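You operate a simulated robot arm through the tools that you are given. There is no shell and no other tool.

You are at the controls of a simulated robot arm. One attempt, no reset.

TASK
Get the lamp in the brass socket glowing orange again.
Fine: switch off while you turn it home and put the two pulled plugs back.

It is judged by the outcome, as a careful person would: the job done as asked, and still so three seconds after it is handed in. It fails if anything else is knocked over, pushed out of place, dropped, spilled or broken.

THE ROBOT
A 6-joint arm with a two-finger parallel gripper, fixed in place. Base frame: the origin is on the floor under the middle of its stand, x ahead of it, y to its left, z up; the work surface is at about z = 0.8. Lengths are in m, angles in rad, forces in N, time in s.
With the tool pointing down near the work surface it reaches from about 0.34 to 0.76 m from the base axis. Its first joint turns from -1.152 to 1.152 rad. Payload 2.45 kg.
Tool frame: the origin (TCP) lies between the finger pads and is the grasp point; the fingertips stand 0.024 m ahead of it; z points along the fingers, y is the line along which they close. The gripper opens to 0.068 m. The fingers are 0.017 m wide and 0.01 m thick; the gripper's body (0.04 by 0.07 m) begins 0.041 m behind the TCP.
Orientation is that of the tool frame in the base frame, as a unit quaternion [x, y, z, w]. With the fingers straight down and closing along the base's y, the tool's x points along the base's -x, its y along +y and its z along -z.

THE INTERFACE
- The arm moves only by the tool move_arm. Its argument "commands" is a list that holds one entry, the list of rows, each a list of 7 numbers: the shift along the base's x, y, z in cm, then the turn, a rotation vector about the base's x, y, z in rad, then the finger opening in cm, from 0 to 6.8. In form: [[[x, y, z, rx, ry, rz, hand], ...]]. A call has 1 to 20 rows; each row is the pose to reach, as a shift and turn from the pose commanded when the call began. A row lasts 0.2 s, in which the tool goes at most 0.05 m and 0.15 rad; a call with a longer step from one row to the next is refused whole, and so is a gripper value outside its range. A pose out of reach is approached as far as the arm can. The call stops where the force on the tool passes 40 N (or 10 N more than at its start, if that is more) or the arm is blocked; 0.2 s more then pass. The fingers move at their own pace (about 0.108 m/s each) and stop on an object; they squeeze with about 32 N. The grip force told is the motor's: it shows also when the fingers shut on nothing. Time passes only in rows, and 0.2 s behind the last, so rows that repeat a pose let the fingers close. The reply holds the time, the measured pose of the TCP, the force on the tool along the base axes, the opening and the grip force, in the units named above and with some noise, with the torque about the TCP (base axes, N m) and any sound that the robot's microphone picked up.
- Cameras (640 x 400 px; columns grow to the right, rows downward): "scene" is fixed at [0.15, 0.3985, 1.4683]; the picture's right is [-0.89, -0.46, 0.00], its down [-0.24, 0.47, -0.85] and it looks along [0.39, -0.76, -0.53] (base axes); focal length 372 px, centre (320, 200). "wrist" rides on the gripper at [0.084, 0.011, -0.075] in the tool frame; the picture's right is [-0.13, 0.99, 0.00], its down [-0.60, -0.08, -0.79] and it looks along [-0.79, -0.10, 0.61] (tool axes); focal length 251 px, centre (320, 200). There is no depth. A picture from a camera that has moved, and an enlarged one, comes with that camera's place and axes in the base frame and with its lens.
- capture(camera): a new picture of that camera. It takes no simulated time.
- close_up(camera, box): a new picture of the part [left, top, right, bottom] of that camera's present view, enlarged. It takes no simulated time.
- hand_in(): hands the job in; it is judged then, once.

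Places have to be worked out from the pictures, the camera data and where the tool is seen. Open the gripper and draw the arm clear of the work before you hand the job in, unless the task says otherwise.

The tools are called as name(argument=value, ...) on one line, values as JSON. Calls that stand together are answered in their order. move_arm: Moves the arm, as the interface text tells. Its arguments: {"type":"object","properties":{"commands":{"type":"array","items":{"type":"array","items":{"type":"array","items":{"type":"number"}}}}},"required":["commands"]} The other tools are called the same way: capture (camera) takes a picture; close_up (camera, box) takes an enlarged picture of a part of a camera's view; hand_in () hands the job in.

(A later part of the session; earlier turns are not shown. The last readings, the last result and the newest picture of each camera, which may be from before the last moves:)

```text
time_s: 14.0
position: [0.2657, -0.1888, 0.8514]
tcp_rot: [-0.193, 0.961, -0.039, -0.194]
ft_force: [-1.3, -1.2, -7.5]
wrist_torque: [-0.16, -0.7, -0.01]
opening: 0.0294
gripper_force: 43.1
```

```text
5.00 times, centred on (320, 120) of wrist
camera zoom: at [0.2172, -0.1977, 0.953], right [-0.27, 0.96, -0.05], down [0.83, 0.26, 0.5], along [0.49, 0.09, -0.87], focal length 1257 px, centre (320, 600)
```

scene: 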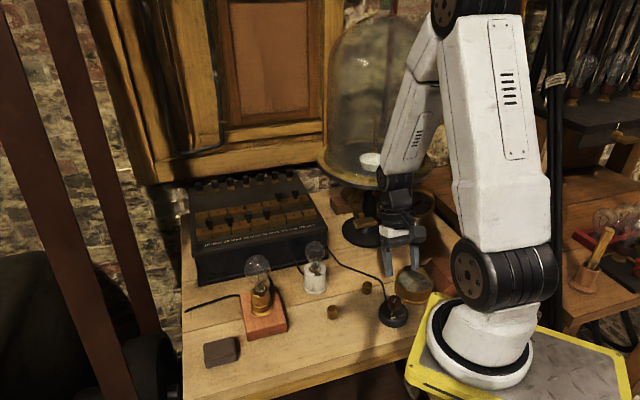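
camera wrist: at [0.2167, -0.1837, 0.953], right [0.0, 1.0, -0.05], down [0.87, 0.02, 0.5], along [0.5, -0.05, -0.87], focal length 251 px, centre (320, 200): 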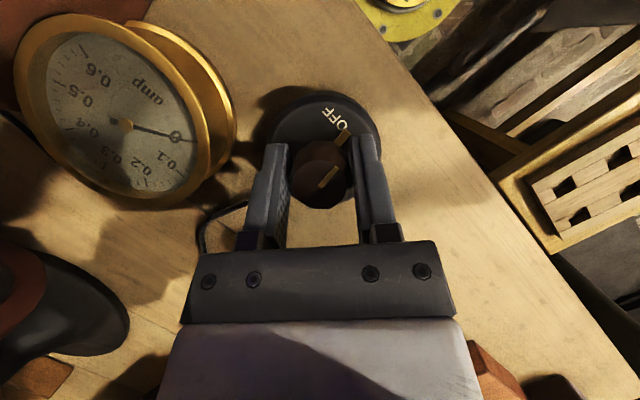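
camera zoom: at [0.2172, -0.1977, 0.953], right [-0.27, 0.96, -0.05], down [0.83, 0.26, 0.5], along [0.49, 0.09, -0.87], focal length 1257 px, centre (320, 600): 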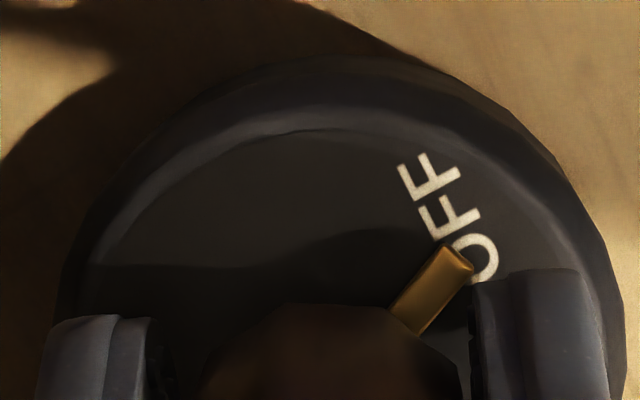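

move_arm(commands=[[[0, 0, -0.01, 0, 0, 0.06, 2.0], [0, 0, -0.01, 0, 0, 0.12, 2.0], [0, 0, -0.01, 0, 0, 0.12, 2.0]]])

close_up(camera="wrist", box=[256, 80, 384, 160])

```text
time_s: 14.8
position: [0.266, -0.1892, 0.8501]
tcp_rot: [-0.25, 0.948, -0.05, -0.192]
ft_force: [0.8, -1.4, -8.6]
wrist_torque: [0.03, -0.5, 0.03]
opening: 0.0296
gripper_force: 43.2
```

```text
5.00 times, centred on (320, 120) of wrist
camera zoom: at [0.2186, -0.2035, 0.953], right [-0.39, 0.92, -0.05], down [0.79, 0.36, 0.5], along [0.47, 0.15, -0.87], focal length 1257 px, centre (320, 600)
```

zoom: 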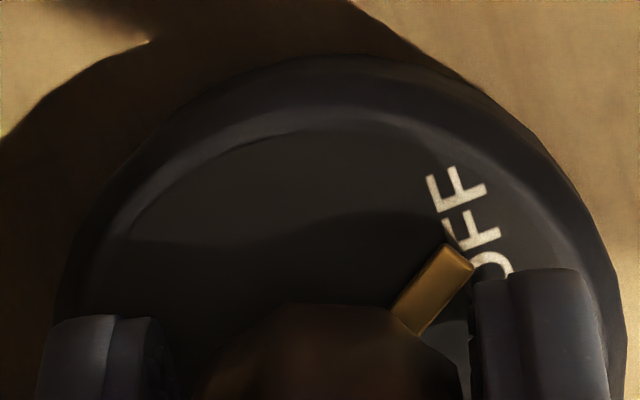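

The pointer is now at the middle of OFF with no resistance. I continue a little to find the stop.

move_arm(commands=[[[0, 0, -0.01, 0, 0, 0.06, 2.0], [0, 0, -0.01, 0, 0, 0.12, 2.0], [0, 0, -0.01, 0, 0, 0.12, 2.0]]])

close_up(camera="wrist", box=[256, 80, 384, 160])

capture(camera="scene")

```text
time_s: 15.6
position: [0.2658, -0.1883, 0.8496]
tcp_rot: [-0.307, 0.931, -0.061, -0.188]
ft_force: [4.1, -1.6, -7.7]
wrist_torque: [0.12, 0.24, 0.01]
opening: 0.0293
gripper_force: 43.3
```

```text
5.00 times, centred on (320, 120) of wrist
camera zoom: at [0.2207, -0.2091, 0.953], right [-0.49, 0.87, -0.05], down [0.74, 0.45, 0.5], along [0.45, 0.21, -0.87], focal length 1257 px, centre (320, 600)
```

zoom: 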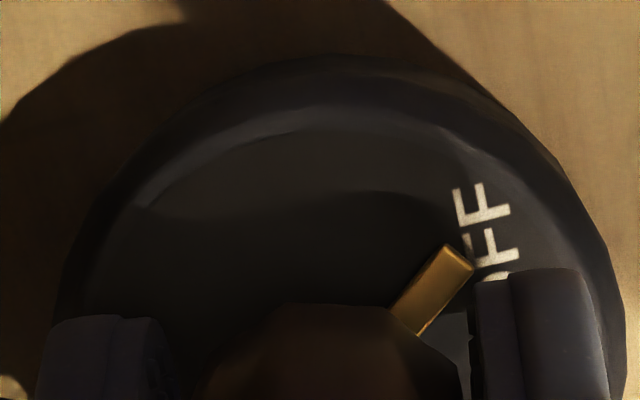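

```text
taken
```

scene: 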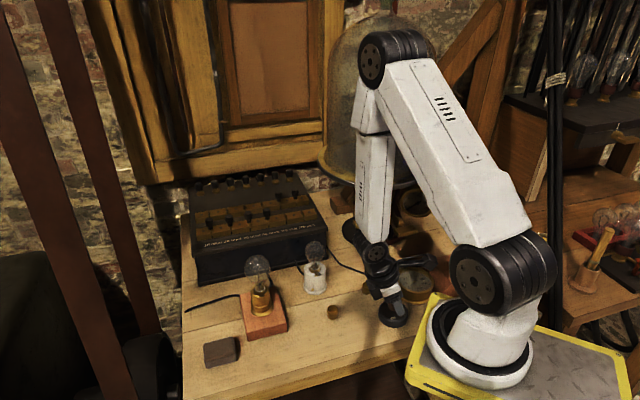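

move_arm(commands=[[[0, 0, -0.01, 0, 0, 0.05, 2.0], [0, 0, -0.01, 0, 0, 0.1, 2.0], [0, 0, -0.01, 0, 0, 0.15, 2.0], [0, 0, -0.01, 0, 0, 0.15, 2.0]]])

close_up(camera="wrist", box=[256, 80, 384, 160])

```text
time_s: 16.6
position: [0.2659, -0.1899, 0.852]
tcp_rot: [-0.376, 0.905, -0.076, -0.183]
ft_force: [3.8, -1.4, -4.5]
wrist_torque: [0.47, -0.12, -0.16]
opening: 0.0295
gripper_force: 43.6
```

```text
5.00 times, centred on (320, 120) of wrist
camera zoom: at [0.2242, -0.2156, 0.953], right [-0.62, 0.79, -0.05], down [0.67, 0.56, 0.5], along [0.42, 0.27, -0.87], focal length 1257 px, centre (320, 600)
```

zoom: 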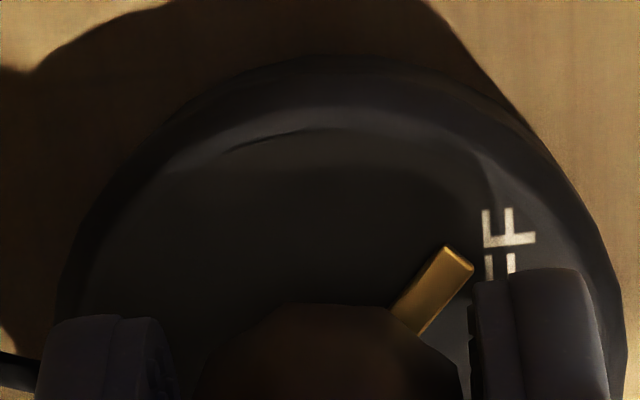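

A counter-torque of −0.16 N·m appears at 90°, so the knob is at its OFF stop. I release it and rise straight up to verify.

move_arm(commands=[[[0, 0, 0, 0, 0, -0.02, 2.0], [0, 0, 0, 0, 0, -0.02, 3.6], [0, 0, 0, 0, 0, -0.02, 4.8], [0, 0, 0, 0, 0, -0.02, 4.8], [0, 0, 3, 0, 0, -0.02, 4.8], [0, 0, 6, 0, 0, -0.02, 4.8], [0, 0, 9, 0, 0, -0.02, 4.8], [0, 0, 12, 0, 0, -0.02, 4.8]]])

capture(camera="wrist")

close_up(camera="scene", box=[350, 270, 446, 330])

```text
time_s: 18.4
position: [0.2665, -0.1891, 0.9721]
tcp_rot: [-0.366, 0.909, -0.075, -0.184]
ft_force: [0.0, 0.3, -0.1]
wrist_torque: [0.0, -0.03, -0.01]
opening: 0.0483
gripper_force: 0.1
```

```text
taken
camera wrist: at [0.2234, -0.2143, 1.0735], right [-0.6, 0.8, -0.05], down [0.68, 0.54, 0.5], along [0.42, 0.26, -0.87], focal length 251 px, centre (320, 200)
```

wrist: 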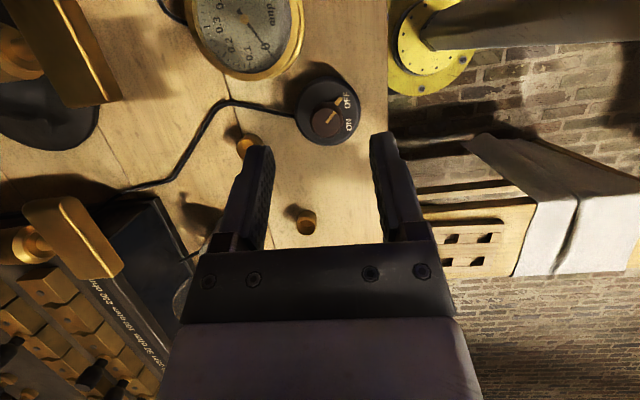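

```text
6.67 times, centred on (398, 300) of scene
camera zoom: at [0.15, 0.3985, 1.4683], right [-0.89, -0.46, 0.0], down [-0.24, 0.47, -0.85], along [0.39, -0.76, -0.53], focal length 2480 px, centre (-200, -467)
```

zoom: 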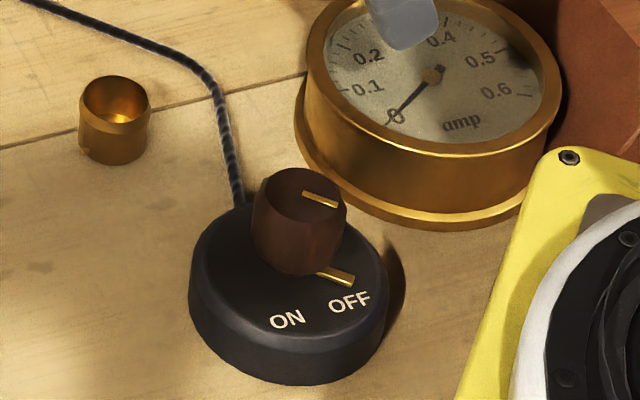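

The switch now points at OFF. Next I un-tilt the hand and move to a viewing pose in front of the brass-socket lamp (axis about (0.528, −0.053), bulb centre z ≈ 0.945, diameter 54 mm).

move_arm(commands=[[[2, 2, 4, 0.08, -0.083, 0, 6.0], [4.5, 4, 6, 0.16, -0.166, 0, 6.8], [7, 6.5, 6, 0.24, -0.25, 0, 6.8], [9.5, 8.5, 6, 0.277, -0.2886, 0, 6.8], [11.4, 9.9, 6, 0.277, -0.2886, 0, 6.8]]])

move_arm(commands=[[[0, 0, 0, 0, 0, -0.14, 6.8], [0, 0, 0, 0, 0, -0.28, 6.8], [0, 0, 0, 0, 0, -0.415, 6.8], [0, 0, 0, 0, 0, -0.415, 6.8]]])

capture(camera="wrist")

capture(camera="scene")

```text
time_s: 19.6
position: [0.3814, -0.0886, 1.0306]
tcp_rot: [-0.373, 0.928, 0.0, 0.001]
ft_force: [-0.4, -0.4, -0.9]
wrist_torque: [0.0, -0.03, -0.02]
opening: 0.0679
gripper_force: 0.1
```

```text
time_s: 20.6
position: [0.3801, -0.0893, 1.0315]
tcp_rot: [-0.174, 0.985, 0.0, 0.001]
ft_force: [-0.4, 0.7, -0.1]
wrist_torque: [0.0, 0.04, 0.02]
opening: 0.0679
gripper_force: 0.1
```

```text
taken
camera wrist: at [0.297, -0.1084, 1.1058], right [-0.22, 0.98, 0.0], down [0.59, 0.13, 0.79], along [0.77, 0.17, -0.61], focal length 251 px, centre (320, 200)
```

wrist: 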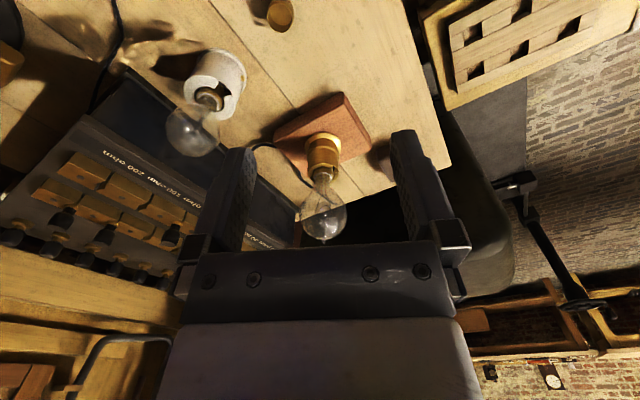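

```text
taken
```

scene: 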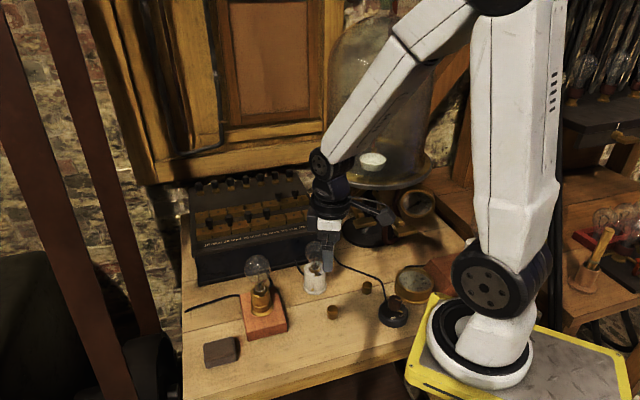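

close_up(camera="wrist", box=[280, 110, 376, 170])

close_up(camera="wrist", box=[272, 140, 400, 250])

close_up(camera="wrist", box=[160, 40, 256, 100])

```text
6.67 times, centred on (328, 140) of wrist
camera zoom: at [0.297, -0.1084, 1.1058], right [-0.22, 0.98, 0.0], down [0.59, 0.13, 0.79], along [0.77, 0.17, -0.61], focal length 1676 px, centre (267, 600)
```

zoom: 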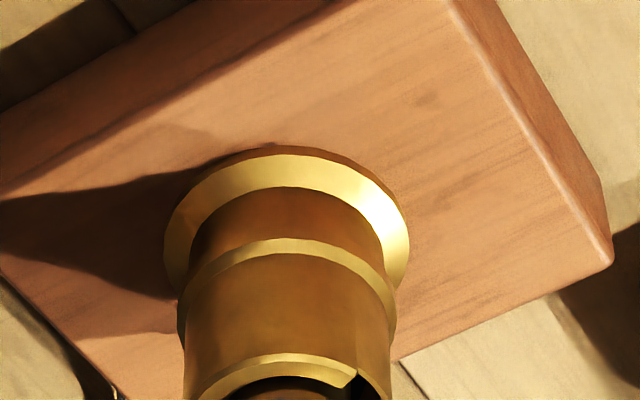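

```text
3.64 times, centred on (336, 195) of wrist
camera zoom: at [0.297, -0.1084, 1.1058], right [-0.22, 0.98, 0.0], down [0.59, 0.13, 0.79], along [0.77, 0.17, -0.61], focal length 914 px, centre (262, 218)
```

zoom: 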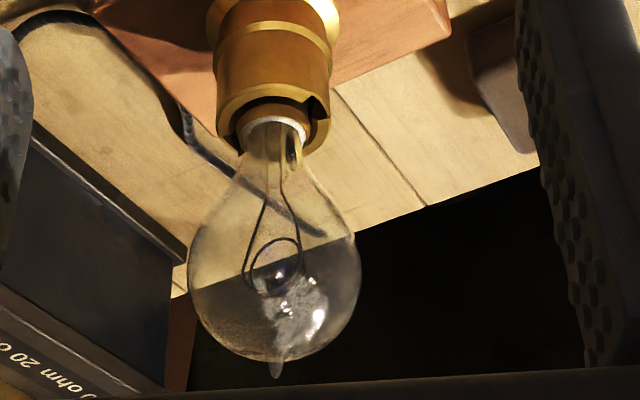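

```text
6.67 times, centred on (208, 70) of wrist
camera zoom: at [0.297, -0.1084, 1.1058], right [-0.22, 0.98, 0.0], down [0.59, 0.13, 0.79], along [0.77, 0.17, -0.61], focal length 1676 px, centre (1067, 1067)
```

zoom: 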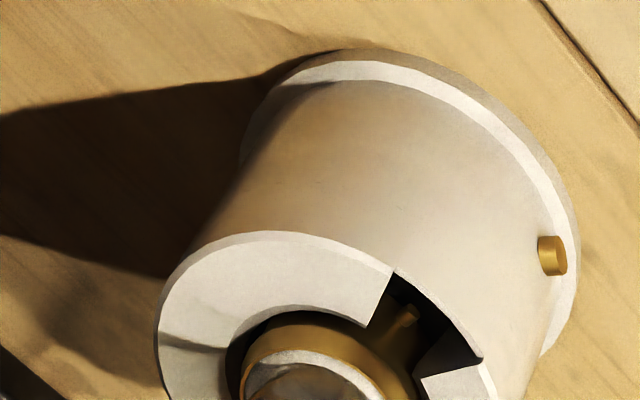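

The lamp stands upright at about (0.528, −0.052), bulb centre z ≈ 0.947, tip at 0.980. I move above it with the hand fully open.

move_arm(commands=[[[2, 0.6, 3, 0, 0, 0, 6.8], [6, 1.5, 4.9, 0, 0, 0, 6.8], [10, 2.6, 4.9, 0, 0, 0, 6.8], [14, 3.5, 4.9, 0, 0, 0, 6.8], [14.8, 3.75, 4.9, 0, 0, 0, 6.8], [14.8, 3.75, 4.9, 0, 0, 0, 6.8]]])

capture(camera="wrist")

capture(camera="scene")

```text
time_s: 22.0
position: [0.5286, -0.0505, 1.0803]
tcp_rot: [-0.175, 0.985, 0.0, 0.0]
ft_force: [-0.2, 0.5, -0.8]
wrist_torque: [0.04, 0.03, -0.03]
opening: 0.0677
gripper_force: 0.0
```

```text
taken
camera wrist: at [0.445, -0.0704, 1.1549], right [-0.22, 0.98, 0.0], down [0.59, 0.13, 0.79], along [0.77, 0.17, -0.61], focal length 251 px, centre (320, 200)
```

wrist: 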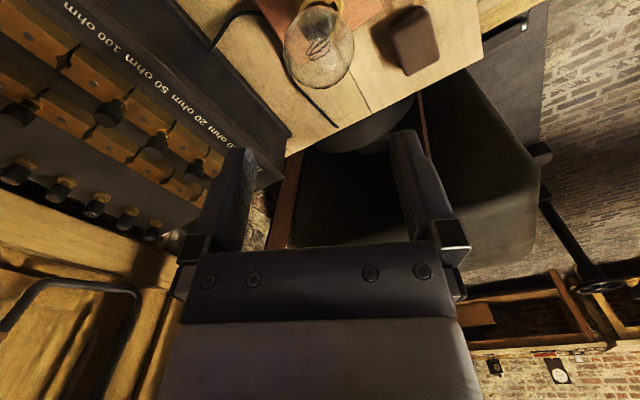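

```text
taken
```

scene: 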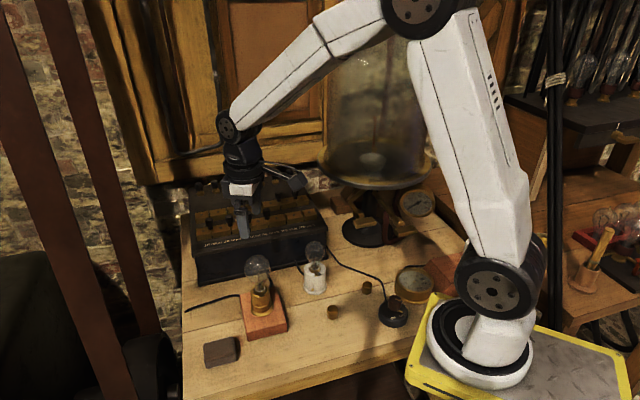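

close_up(camera="wrist", box=[256, 0, 384, 80])

close_up(camera="scene", box=[220, 240, 300, 290])

```text
5.00 times, centred on (320, 40) of wrist
camera zoom: at [0.445, -0.0704, 1.1549], right [-0.22, 0.98, 0.0], down [0.59, 0.13, 0.79], along [0.77, 0.17, -0.61], focal length 1257 px, centre (320, 1000)
```

zoom: 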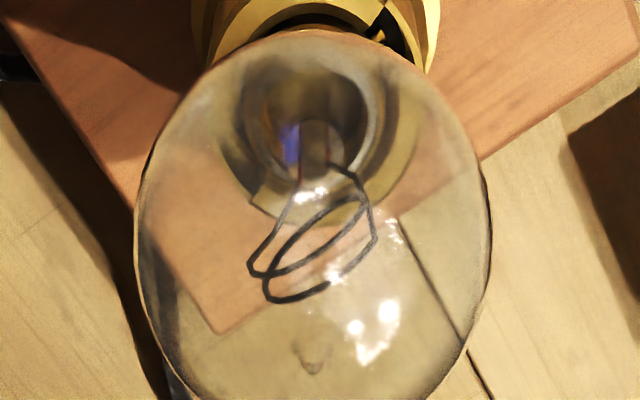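

```text
8.00 times, centred on (260, 265) of scene
camera zoom: at [0.15, 0.3985, 1.4683], right [-0.89, -0.46, 0.0], down [-0.24, 0.47, -0.85], along [0.39, -0.76, -0.53], focal length 2976 px, centre (800, -320)
```

zoom: 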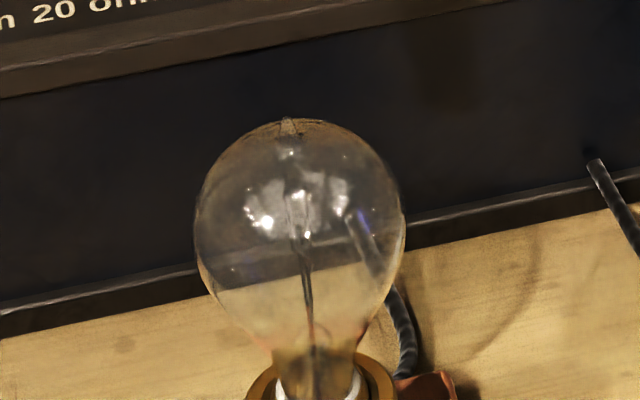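

Alignment is within about 1.5 mm. I descend around the bulb with the hand fully open, stopping first at z ≈ 0.985.

move_arm(commands=[[[-0.1, -0.1, -3, 0, 0, 0, 6.8], [-0.1, -0.1, -6, 0, 0, 0, 6.8], [-0.1, -0.1, -8, 0, 0, 0, 6.8], [-0.1, -0.1, -9.5, 0, 0, 0, 6.8], [-0.1, -0.1, -9.5, 0, 0, 0, 6.8]]])

capture(camera="wrist")

close_up(camera="scene", box=[210, 220, 306, 280])

```text
time_s: 23.2
position: [0.5272, -0.0542, 0.985]
tcp_rot: [-0.174, 0.985, 0.0, 0.0]
ft_force: [-0.2, -0.5, -0.2]
wrist_torque: [-0.02, 0.0, 0.0]
opening: 0.068
gripper_force: 0.0
```

```text
taken
camera wrist: at [0.4437, -0.0721, 1.06], right [-0.22, 0.98, 0.0], down [0.59, 0.13, 0.79], along [0.77, 0.17, -0.61], focal length 251 px, centre (320, 200)
```

wrist: 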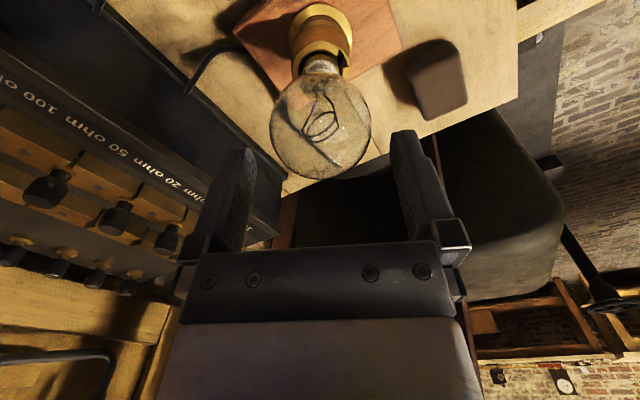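

```text
6.67 times, centred on (258, 250) of scene
camera zoom: at [0.15, 0.3985, 1.4683], right [-0.89, -0.46, 0.0], down [-0.24, 0.47, -0.85], along [0.39, -0.76, -0.53], focal length 2480 px, centre (733, -133)
```

zoom: 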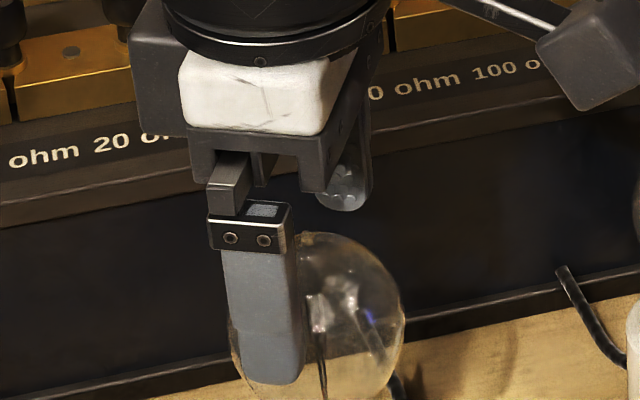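

Bulb is centred between the fingers. I go down 3 cm more and close gently to 5.2 cm first.

move_arm(commands=[[[0, 0, -1.5, 0, 0, 0, 6.8], [0, 0, -3.0, 0, 0, 0, 6.8], [0, 0, -3.0, 0, 0, 0, 6.0], [0, 0, -3.0, 0, 0, 0, 5.5], [0, 0, -3.0, 0, 0, 0, 5.3], [0, 0, -3.0, 0, 0, 0, 5.3]]])

close_up(camera="scene", box=[210, 230, 306, 290])

capture(camera="wrist")

```text
time_s: 24.6
position: [0.5261, -0.0535, 0.9561]
tcp_rot: [-0.175, 0.985, -0.001, 0.001]
ft_force: [-0.1, 0.3, -1.5]
wrist_torque: [0.01, -0.01, -0.01]
opening: 0.0538
gripper_force: 12.9
```

```text
6.67 times, centred on (258, 260) of scene
camera zoom: at [0.15, 0.3985, 1.4683], right [-0.89, -0.46, 0.0], down [-0.24, 0.47, -0.85], along [0.39, -0.76, -0.53], focal length 2480 px, centre (733, -200)
```

zoom: 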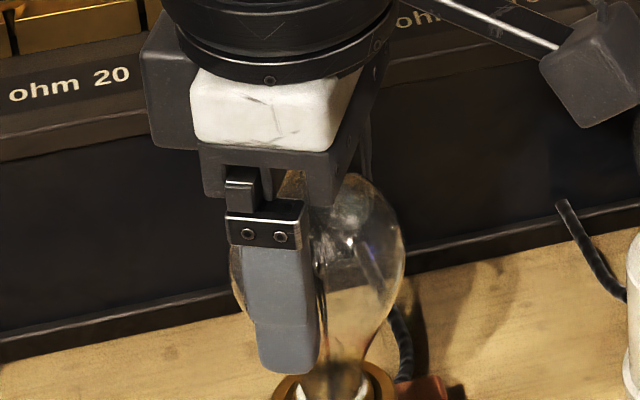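

```text
taken
camera wrist: at [0.444, -0.072, 1.0306], right [-0.22, 0.98, 0.0], down [0.59, 0.13, 0.79], along [0.77, 0.17, -0.61], focal length 251 px, centre (320, 200)
```

wrist: 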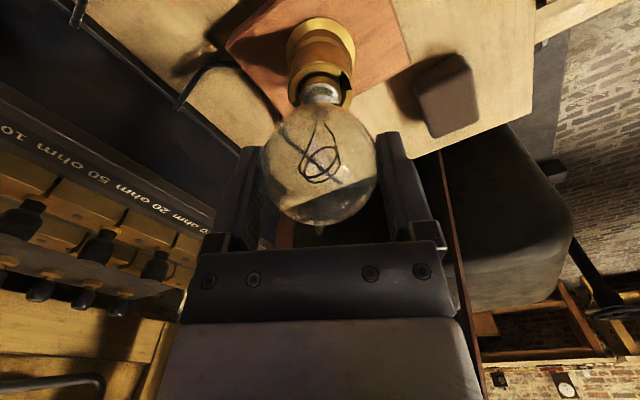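

The hand holds the bulb at 53.8 mm with 13 N and no side load. I tighten a little and try a small clockwise turn while watching torque.

move_arm(commands=[[[0, 0, 0, 0, 0, 0, 5.0], [0, 0, 0, 0, 0, 0, 5.0], [0, 0, 0, 0, 0, -0.05, 5.0], [0, 0, 0, 0, 0, -0.1, 5.0], [0, 0, 0, 0, 0, -0.1, 5.0]]])

close_up(camera="wrist", box=[256, 60, 384, 140])

```text
time_s: 25.8
position: [0.5273, -0.053, 0.955]
tcp_rot: [-0.124, 0.992, 0.0, 0.001]
ft_force: [0.3, 0.1, 3.3]
wrist_torque: [-0.01, -0.06, 0.06]
opening: 0.0531
gripper_force: 30.2
```

```text
5.00 times, centred on (320, 100) of wrist
camera zoom: at [0.4426, -0.0637, 1.0304], right [-0.12, 0.99, 0.0], down [0.6, 0.07, 0.79], along [0.79, 0.09, -0.61], focal length 1257 px, centre (320, 700)
```

zoom: 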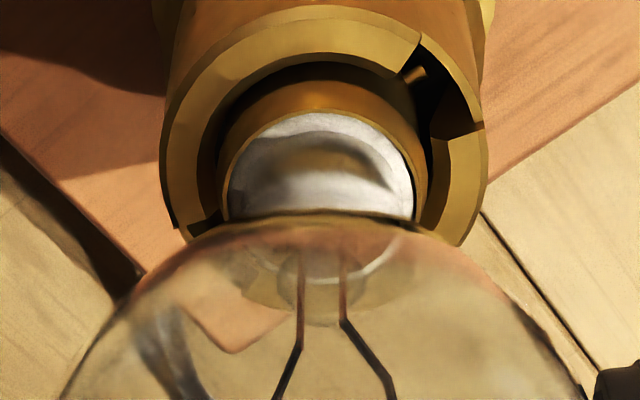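

The pin is clearly visible in the entry notch, near its left edge, with little torque so far. I turn another 0.15 rad clockwise and compare where the pin goes.

move_arm(commands=[[[0, 0, 0, 0, 0, -0.05, 5.0], [0, 0, 0, 0, 0, -0.1, 5.0], [0, 0, 0, 0, 0, -0.15, 5.0], [0, 0, 0, 0, 0, -0.15, 5.0]]])

close_up(camera="wrist", box=[256, 60, 384, 140])

```text
time_s: 26.8
position: [0.5278, -0.0538, 0.9558]
tcp_rot: [-0.05, 0.999, 0.0, 0.0]
ft_force: [1.7, 0.0, 4.0]
wrist_torque: [-0.04, -0.07, 0.0]
opening: 0.0528
gripper_force: 30.2
```

```text
5.00 times, centred on (320, 100) of wrist
camera zoom: at [0.4421, -0.051, 1.0304], right [0.03, 1.0, 0.0], down [0.61, -0.02, 0.79], along [0.79, -0.02, -0.61], focal length 1257 px, centre (320, 700)
```

zoom: 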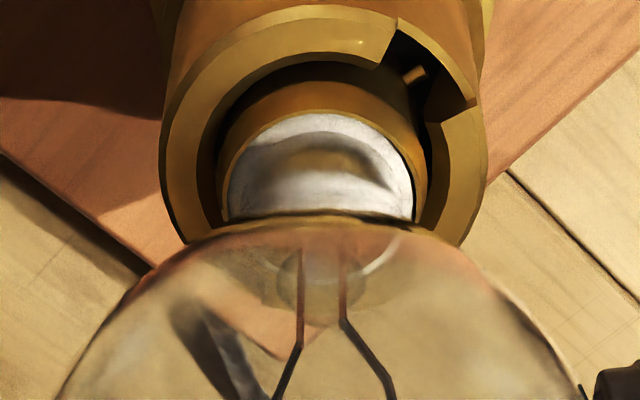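

The pin moves freely clockwise through the notch together with the bulb. I continue clockwise to see whether it goes under the rim or is blocked.

move_arm(commands=[[[0, 0, 0, 0, 0, -0.05, 5.0], [0, 0, 0, 0, 0, -0.1, 5.0], [0, 0, 0, 0, 0, -0.15, 5.0], [0, 0, 0, 0, 0, -0.2, 5.0], [0, 0, 0, 0, 0, -0.2, 5.0]]])

close_up(camera="wrist", box=[256, 60, 384, 140])

```text
time_s: 28.0
position: [0.5268, -0.0529, 0.955]
tcp_rot: [0.05, 0.999, 0.0, 0.001]
ft_force: [0.5, -0.3, 11.3]
wrist_torque: [-0.1, 0.04, -0.02]
opening: 0.0529
gripper_force: 29.8
```

```text
5.00 times, centred on (320, 100) of wrist
camera zoom: at [0.444, -0.0342, 1.0303], right [0.23, 0.97, 0.0], down [0.59, -0.14, 0.79], along [0.77, -0.18, -0.61], focal length 1257 px, centre (320, 700)
```

zoom: 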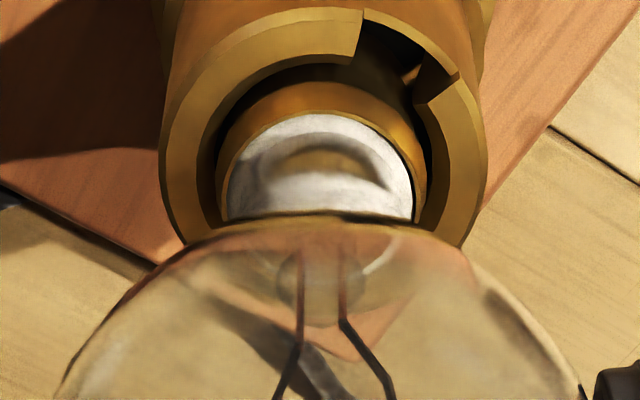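

move_arm(commands=[[[0, 0, 0, 0, 0, -0.05, 5.0], [0, 0, 0, 0, 0, -0.1, 5.0], [0, 0, 0, 0, 0, -0.15, 5.0], [0, 0, 0, 0, 0, -0.15, 5.0]]])

close_up(camera="wrist", box=[256, 60, 384, 140])

```text
time_s: 29.0
position: [0.5277, -0.0538, 0.9546]
tcp_rot: [0.125, 0.992, 0.001, 0.0]
ft_force: [-0.4, -0.1, 13.2]
wrist_torque: [-0.01, 0.03, -0.01]
opening: 0.053
gripper_force: 29.7
```

```text
5.00 times, centred on (320, 100) of wrist
camera zoom: at [0.448, -0.0221, 1.0301], right [0.37, 0.93, 0.0], down [0.57, -0.23, 0.79], along [0.74, -0.29, -0.61], focal length 1257 px, centre (320, 700)
```

zoom: 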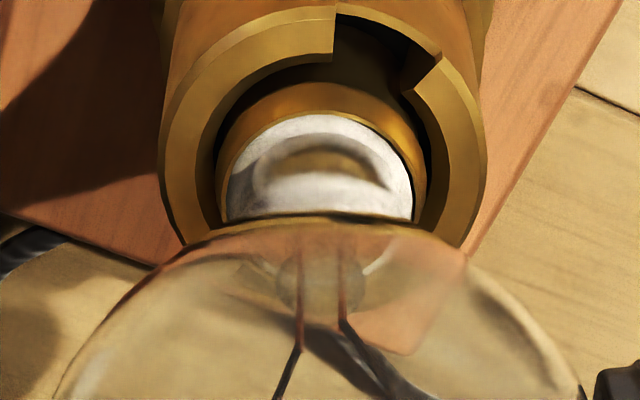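

The pin has slipped under the rim to the clockwise side with a light upward spring force, so clockwise is the way home. I keep turning until it stops.

move_arm(commands=[[[0, 0, 0, 0, 0, -0.05, 5.0], [0, 0, 0, 0, 0, -0.1, 5.0], [0, 0, 0, 0, 0, -0.15, 5.0], [0, 0, 0, 0, 0, -0.2, 5.0], [0, 0, 0, 0, 0, -0.2, 5.0]]])

close_up(camera="wrist", box=[256, 60, 384, 140])

```text
time_s: 30.2
position: [0.5262, -0.0539, 0.9564]
tcp_rot: [0.223, 0.975, 0.0, 0.0]
ft_force: [0.6, 0.4, 10.1]
wrist_torque: [-0.06, -0.06, 0.03]
opening: 0.0527
gripper_force: 30.1
```

```text
5.00 times, centred on (320, 100) of wrist
camera zoom: at [0.4556, -0.007, 1.03], right [0.55, 0.84, 0.0], down [0.51, -0.33, 0.79], along [0.66, -0.44, -0.61], focal length 1257 px, centre (320, 700)
```

zoom: 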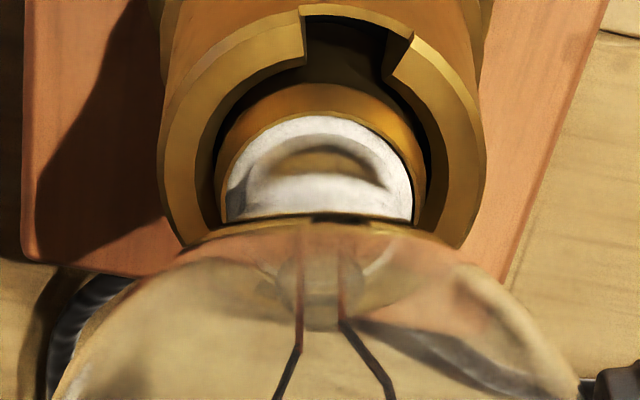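

move_arm(commands=[[[0, 0, 0, 0, 0, -0.05, 5.0], [0, 0, 0, 0, 0, -0.1, 5.0], [0, 0, 0, 0, 0, -0.15, 5.0], [0, 0, 0, 0, 0, -0.2, 5.0], [0, 0, 0, 0, 0, -0.2, 5.0]]])

close_up(camera="wrist", box=[256, 60, 384, 140])

```text
time_s: 31.4
position: [0.5265, -0.053, 0.955]
tcp_rot: [0.32, 0.947, 0.0, -0.001]
ft_force: [-0.9, 1.9, 7.6]
wrist_torque: [0.1, 0.13, -0.04]
opening: 0.0525
gripper_force: 29.3
```

```text
5.00 times, centred on (320, 100) of wrist
camera zoom: at [0.466, 0.006, 1.0301], right [0.7, 0.71, 0.0], down [0.43, -0.43, 0.79], along [0.56, -0.56, -0.61], focal length 1257 px, centre (320, 700)
```

zoom: 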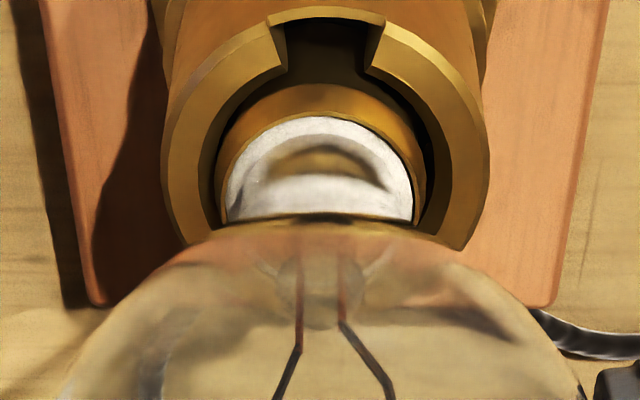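

move_arm(commands=[[[0, 0, 0, 0, 0, -0.05, 5.0], [0, 0, 0, 0, 0, -0.1, 5.0], [0, 0, 0, 0, 0, -0.15, 5.0], [0, 0, 0, 0, 0, -0.2, 5.0], [0, 0, 0, 0, 0, -0.2, 5.0]]])

close_up(camera="wrist", box=[256, 60, 384, 140])

capture(camera="scene")

```text
time_s: 32.6
position: [0.5264, -0.054, 0.955]
tcp_rot: [0.413, 0.911, 0.0, 0.0]
ft_force: [-1.1, -1.0, 4.9]
wrist_torque: [-0.01, 0.08, -0.01]
opening: 0.0528
gripper_force: 30.4
```

```text
5.00 times, centred on (320, 100) of wrist
camera zoom: at [0.4796, 0.0167, 1.0299], right [0.83, 0.56, 0.0], down [0.34, -0.51, 0.79], along [0.44, -0.66, -0.61], focal length 1257 px, centre (320, 700)
```

zoom: 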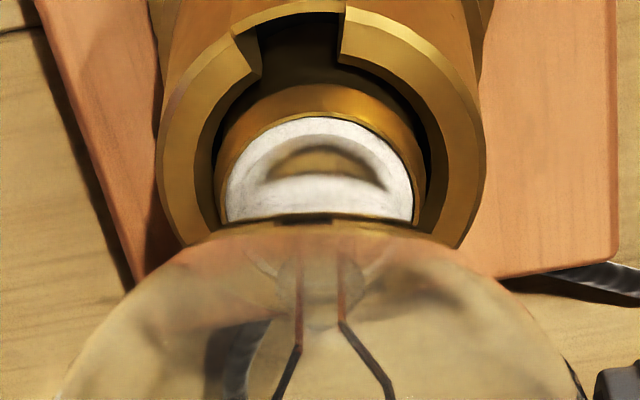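

```text
taken
```

scene: 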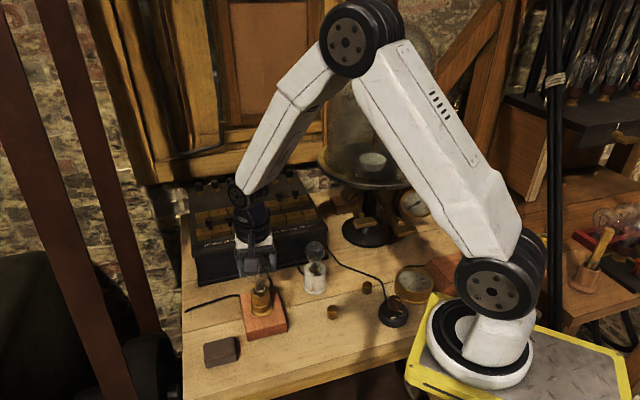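

The lamp keeps turning with the hand (69° so far), no stop yet. I continue in small steps.

move_arm(commands=[[[0, 0, 0, 0, 0, -0.05, 5.0], [0, 0, 0, 0, 0, -0.1, 5.0], [0, 0, 0, 0, 0, -0.15, 5.0], [0, 0, 0, 0, 0, -0.2, 5.0], [0, 0, 0, 0, 0, -0.2, 5.0]]])

close_up(camera="wrist", box=[256, 60, 384, 140])

```text
time_s: 33.8
position: [0.5271, -0.053, 0.9562]
tcp_rot: [0.501, 0.865, 0.0, 0.0]
ft_force: [0.2, -0.9, 4.3]
wrist_torque: [-0.01, 0.05, -0.02]
opening: 0.0531
gripper_force: 30.4
```

```text
5.00 times, centred on (320, 100) of wrist
camera zoom: at [0.4941, 0.0247, 1.0299], right [0.92, 0.38, 0.0], down [0.23, -0.56, 0.79], along [0.3, -0.73, -0.61], focal length 1257 px, centre (320, 700)
```

zoom: 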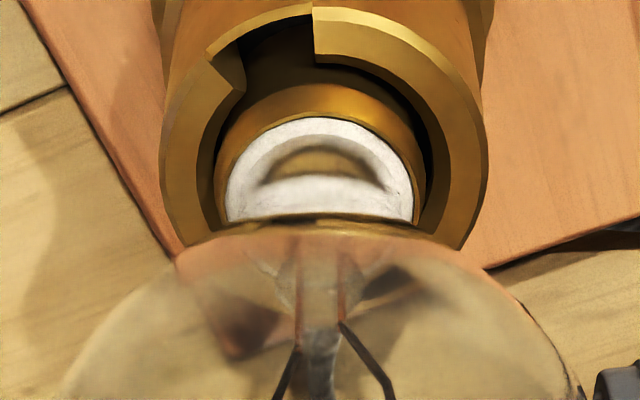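

move_arm(commands=[[[0, 0, 0, 0, 0, -0.05, 5.0], [0, 0, 0, 0, 0, -0.1, 5.0], [0, 0, 0, 0, 0, -0.15, 5.0], [0, 0, 0, 0, 0, -0.2, 5.0], [0, 0, 0, 0, 0, -0.2, 5.0]]])

close_up(camera="wrist", box=[256, 60, 384, 140])

```text
time_s: 35.0
position: [0.5259, -0.0532, 0.9551]
tcp_rot: [0.586, 0.81, 0.0, 0.0]
ft_force: [-0.3, -0.6, -0.8]
wrist_torque: [0.0, 0.0, 0.02]
opening: 0.0531
gripper_force: 29.7
```

```text
5.00 times, centred on (320, 100) of wrist
camera zoom: at [0.5103, 0.0295, 1.03], right [0.98, 0.19, 0.0], down [0.12, -0.6, 0.79], along [0.15, -0.78, -0.61], focal length 1257 px, centre (320, 700)
```

zoom: 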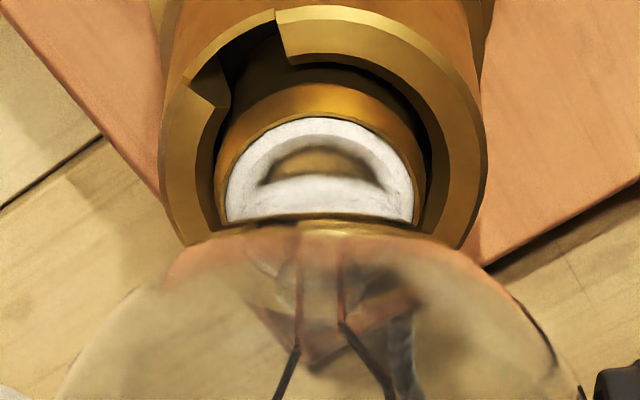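

move_arm(commands=[[[0, 0, 0, 0, 0, -0.05, 5.0], [0, 0, 0, 0, 0, -0.1, 5.0], [0, 0, 0, 0, 0, -0.15, 5.0], [0, 0, 0, 0, 0, -0.2, 5.0], [0, 0, 0, 0, 0, -0.2, 5.0]]])

close_up(camera="wrist", box=[256, 60, 384, 140])

close_up(camera="scene", box=[210, 230, 306, 290])

```text
time_s: 36.2
position: [0.526, -0.0532, 0.9544]
tcp_rot: [0.664, 0.748, -0.001, -0.001]
ft_force: [-3.4, 9.4, 4.8]
wrist_torque: [0.79, 0.34, 0.12]
opening: 0.0531
gripper_force: 29.7
```

```text
5.00 times, centred on (320, 100) of wrist
camera zoom: at [0.5269, 0.0317, 1.0299], right [1.0, -0.01, 0.0], down [0.0, -0.61, 0.79], along [-0.01, -0.79, -0.61], focal length 1257 px, centre (320, 700)
```

zoom: 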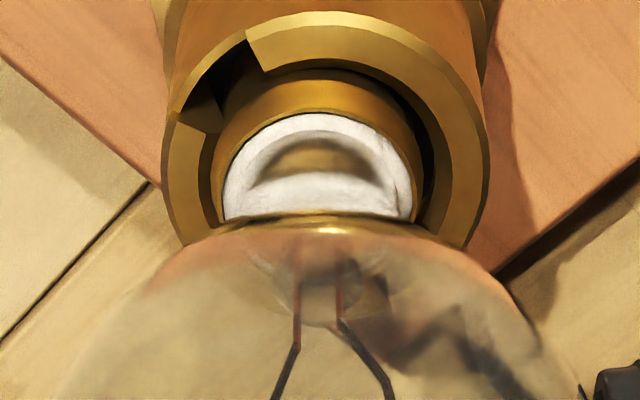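

```text
6.67 times, centred on (258, 260) of scene
camera zoom: at [0.1498, 0.3988, 1.4682], right [-0.89, -0.46, 0.0], down [-0.24, 0.47, -0.85], along [0.39, -0.76, -0.53], focal length 2480 px, centre (733, -200)
```

zoom: 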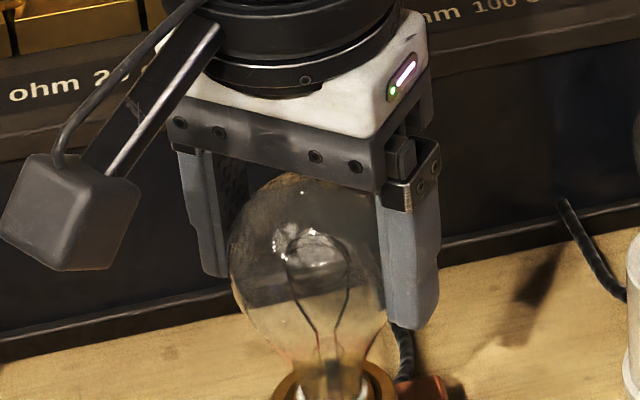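

A resisting torque (+0.12 N·m) and side load appeared at about 103°, so the lamp reached its end stop. I back off slightly to unload and check.

move_arm(commands=[[[0, 0, 0, 0, 0, 0.04, 5.0], [0, 0, 0, 0, 0, 0.04, 5.0]]])

close_up(camera="wrist", box=[256, 60, 384, 140])

```text
time_s: 36.8
position: [0.5259, -0.0538, 0.9547]
tcp_rot: [0.648, 0.762, 0.001, 0.0]
ft_force: [-3.0, 5.1, 1.8]
wrist_torque: [0.46, 0.31, 0.12]
opening: 0.0532
gripper_force: 29.9
```

```text
5.00 times, centred on (320, 100) of wrist
camera zoom: at [0.5236, 0.031, 1.0299], right [1.0, 0.03, 0.0], down [0.02, -0.61, 0.79], along [0.03, -0.79, -0.61], focal length 1257 px, centre (320, 700)
```

zoom: 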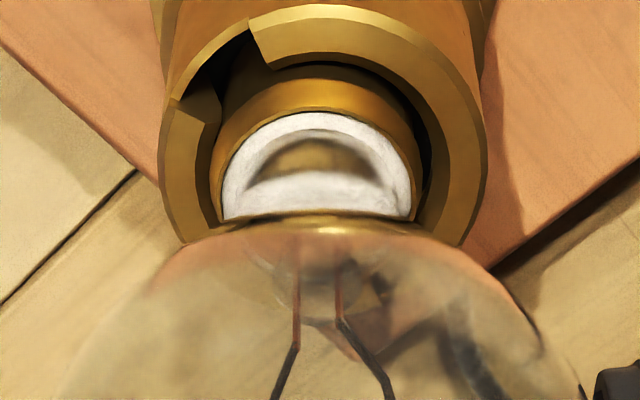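

Lamp is against its stop. I open the fingers gently and look at how the lamp settles before rising.

move_arm(commands=[[[0, 0, 0, 0, 0, 0.02, 5.2], [0, 0, 0, 0, 0, 0.02, 5.4], [0, 0, 0, 0, 0, 0.02, 5.8], [0, 0, 0, 0, 0, 0.02, 6.8], [0, 0, 0, 0, 0, 0.02, 6.8]]])

close_up(camera="wrist", box=[256, 60, 384, 140])

capture(camera="wrist")

close_up(camera="scene", box=[210, 250, 306, 310])

```text
time_s: 38.0
position: [0.5261, -0.0535, 0.9556]
tcp_rot: [0.64, 0.768, 0.0, 0.0]
ft_force: [0.4, 1.4, -0.6]
wrist_torque: [0.0, 0.01, 0.0]
opening: 0.0681
gripper_force: 0.0
```

```text
5.00 times, centred on (320, 100) of wrist
camera zoom: at [0.5222, 0.031, 1.0299], right [1.0, 0.05, 0.0], down [0.03, -0.61, 0.79], along [0.04, -0.79, -0.61], focal length 1257 px, centre (320, 700)
```

zoom: 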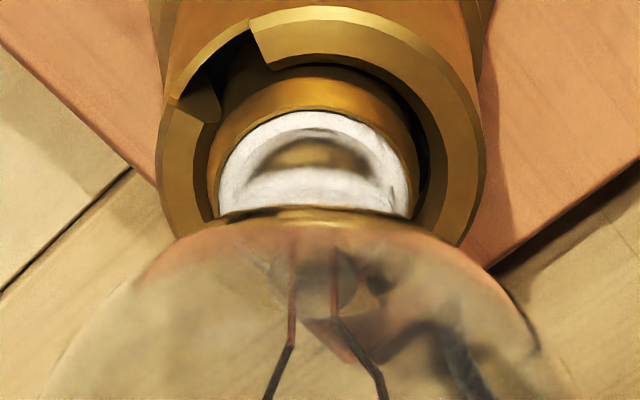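

```text
taken
camera wrist: at [0.5222, 0.031, 1.0299], right [1.0, 0.05, 0.0], down [0.03, -0.61, 0.79], along [0.04, -0.79, -0.61], focal length 251 px, centre (320, 200)
```

wrist: 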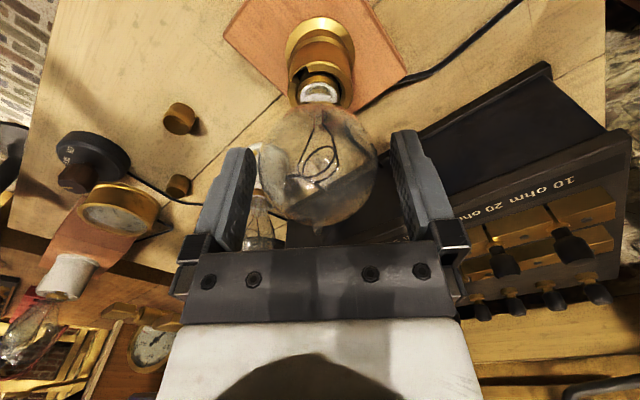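

```text
6.67 times, centred on (258, 280) of scene
camera zoom: at [0.15, 0.3985, 1.4683], right [-0.89, -0.46, 0.0], down [-0.24, 0.47, -0.85], along [0.39, -0.76, -0.53], focal length 2480 px, centre (733, -333)
```

zoom: 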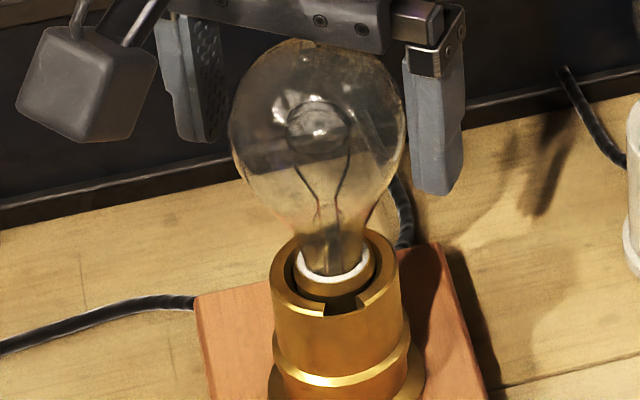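

The lamp now sits deep with its pins hidden, turned to the stop. I rise straight up clear of the bulb, then turn the hand to look at the resistance box.

move_arm(commands=[[[0, 0, 3, 0, 0, 0, 6.8], [0, 0, 6, 0, 0, 0, 6.8], [0, 0, 10, 0, 0, 0, 6.8], [0, 0, 14.5, 0, 0, 0, 6.8], [-2, -2, 19, 0, 0, 0.14, 6.8], [-4, -4, 22, 0, 0, 0.28, 6.8], [-6, -6, 24, 0, 0, 0.42, 6.8], [-8, -8, 24, 0, 0, 0.56, 6.8], [-10, -10, 24, 0, 0, 0.69, 6.8], [-10, -10, 24, 0, 0, 0.69, 6.8]]])

capture(camera="wrist")

capture(camera="scene")

```text
refused: row 5 steps farther than a row can; nothing moved
```

```text
taken
camera wrist: at [0.5222, 0.031, 1.0299], right [1.0, 0.05, 0.0], down [0.03, -0.61, 0.79], along [0.04, -0.79, -0.61], focal length 251 px, centre (320, 200)
```

wrist: 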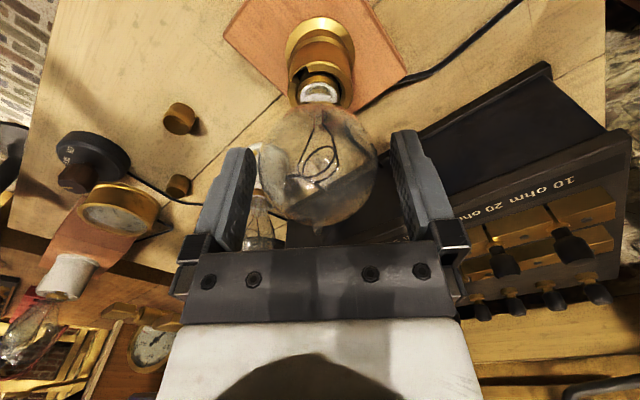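

```text
taken
```

scene: 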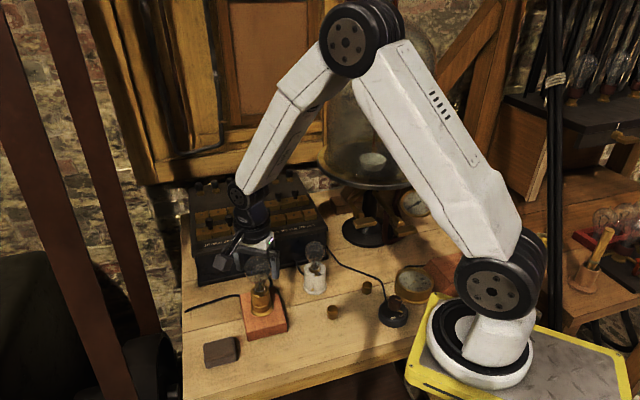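

One step exceeded the limit, so nothing moved. I repeat with smaller steps: straight up first, then back and turned toward the box.

move_arm(commands=[[[0, 0, 3, 0, 0, 0, 6.8], [0, 0, 6, 0, 0, 0, 6.8], [0, 0, 10, 0, 0, 0, 6.8], [0, 0, 14, 0, 0, 0, 6.8], [-2, -2, 17, 0, 0, 0.14, 6.8], [-4, -4, 20, 0, 0, 0.28, 6.8], [-6, -6, 23, 0, 0, 0.42, 6.8], [-8, -8, 24, 0, 0, 0.56, 6.8], [-10, -10, 24, 0, 0, 0.69, 6.8], [-10, -10, 24, 0, 0, 0.69, 6.8]]])

capture(camera="wrist")

capture(camera="scene")

```text
time_s: 40.2
position: [0.4273, -0.1533, 1.1951]
tcp_rot: [0.341, 0.94, -0.001, 0.0]
ft_force: [0.4, 0.3, -0.7]
wrist_torque: [0.0, -0.01, 0.04]
opening: 0.0682
gripper_force: 0.1
```

```text
taken
camera wrist: at [0.3697, -0.0908, 1.2701], right [0.74, 0.68, 0.0], down [0.41, -0.45, 0.79], along [0.54, -0.58, -0.61], focal length 251 px, centre (320, 200)
```

wrist: 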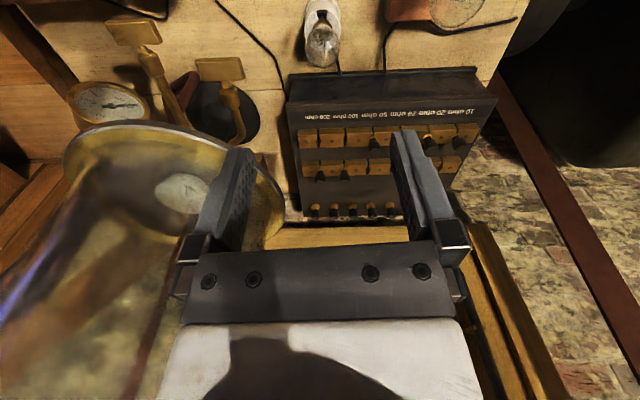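

```text
taken
```

scene: 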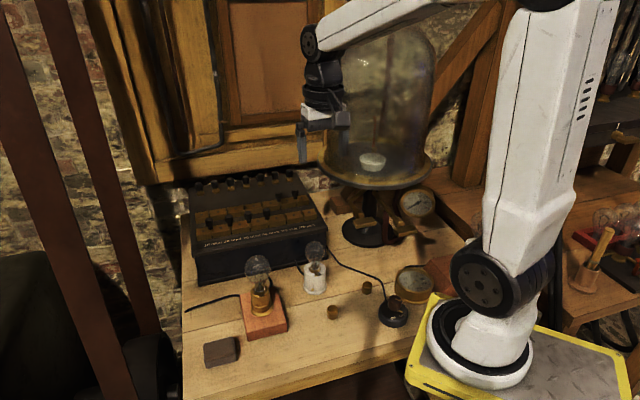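

Now the box is squarely in view. I zoom on its blocks and plugs from here and in the scene camera.

close_up(camera="wrist", box=[280, 60, 408, 140])

close_up(camera="wrist", box=[280, 120, 408, 230])

close_up(camera="wrist", box=[290, 110, 370, 190])

close_up(camera="scene", box=[236, 175, 332, 235])

```text
5.00 times, centred on (344, 100) of wrist
camera zoom: at [0.3697, -0.0908, 1.2701], right [0.74, 0.68, 0.0], down [0.41, -0.45, 0.79], along [0.54, -0.58, -0.61], focal length 1257 px, centre (200, 700)
```

zoom: 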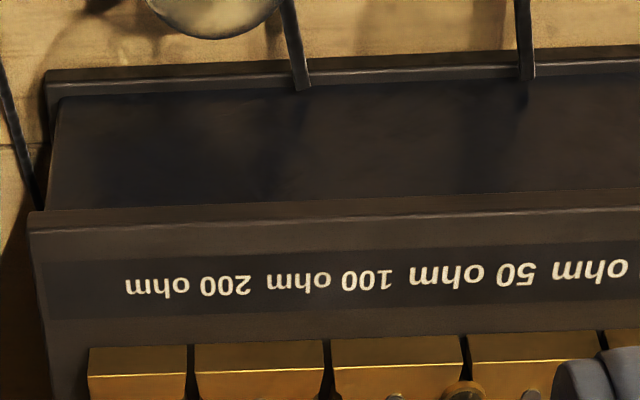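

```text
3.64 times, centred on (344, 175) of wrist
camera zoom: at [0.3697, -0.0908, 1.2701], right [0.74, 0.68, 0.0], down [0.41, -0.45, 0.79], along [0.54, -0.58, -0.61], focal length 914 px, centre (233, 291)
```

zoom: 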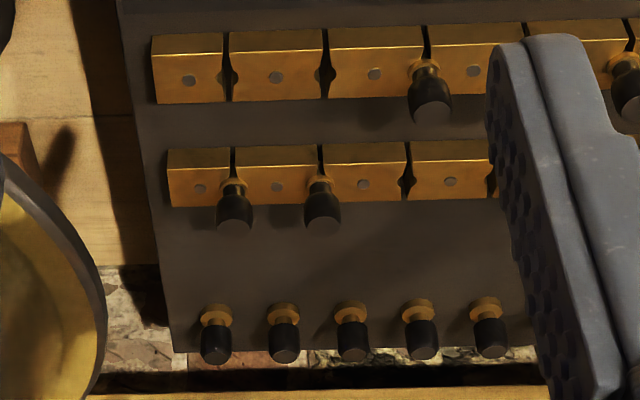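

```text
5.00 times, centred on (330, 150) of wrist
camera zoom: at [0.3697, -0.0908, 1.2701], right [0.74, 0.68, 0.0], down [0.41, -0.45, 0.79], along [0.54, -0.58, -0.61], focal length 1257 px, centre (270, 450)
```

zoom: 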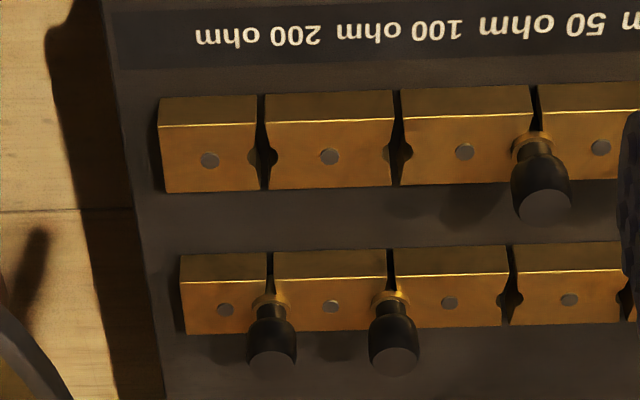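

```text
6.67 times, centred on (284, 205) of scene
camera zoom: at [0.15, 0.3985, 1.4683], right [-0.89, -0.46, 0.0], down [-0.24, 0.47, -0.85], along [0.39, -0.76, -0.53], focal length 2480 px, centre (560, 167)
```

zoom: 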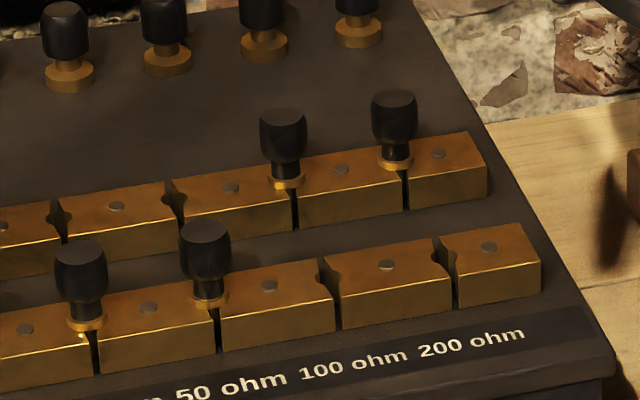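

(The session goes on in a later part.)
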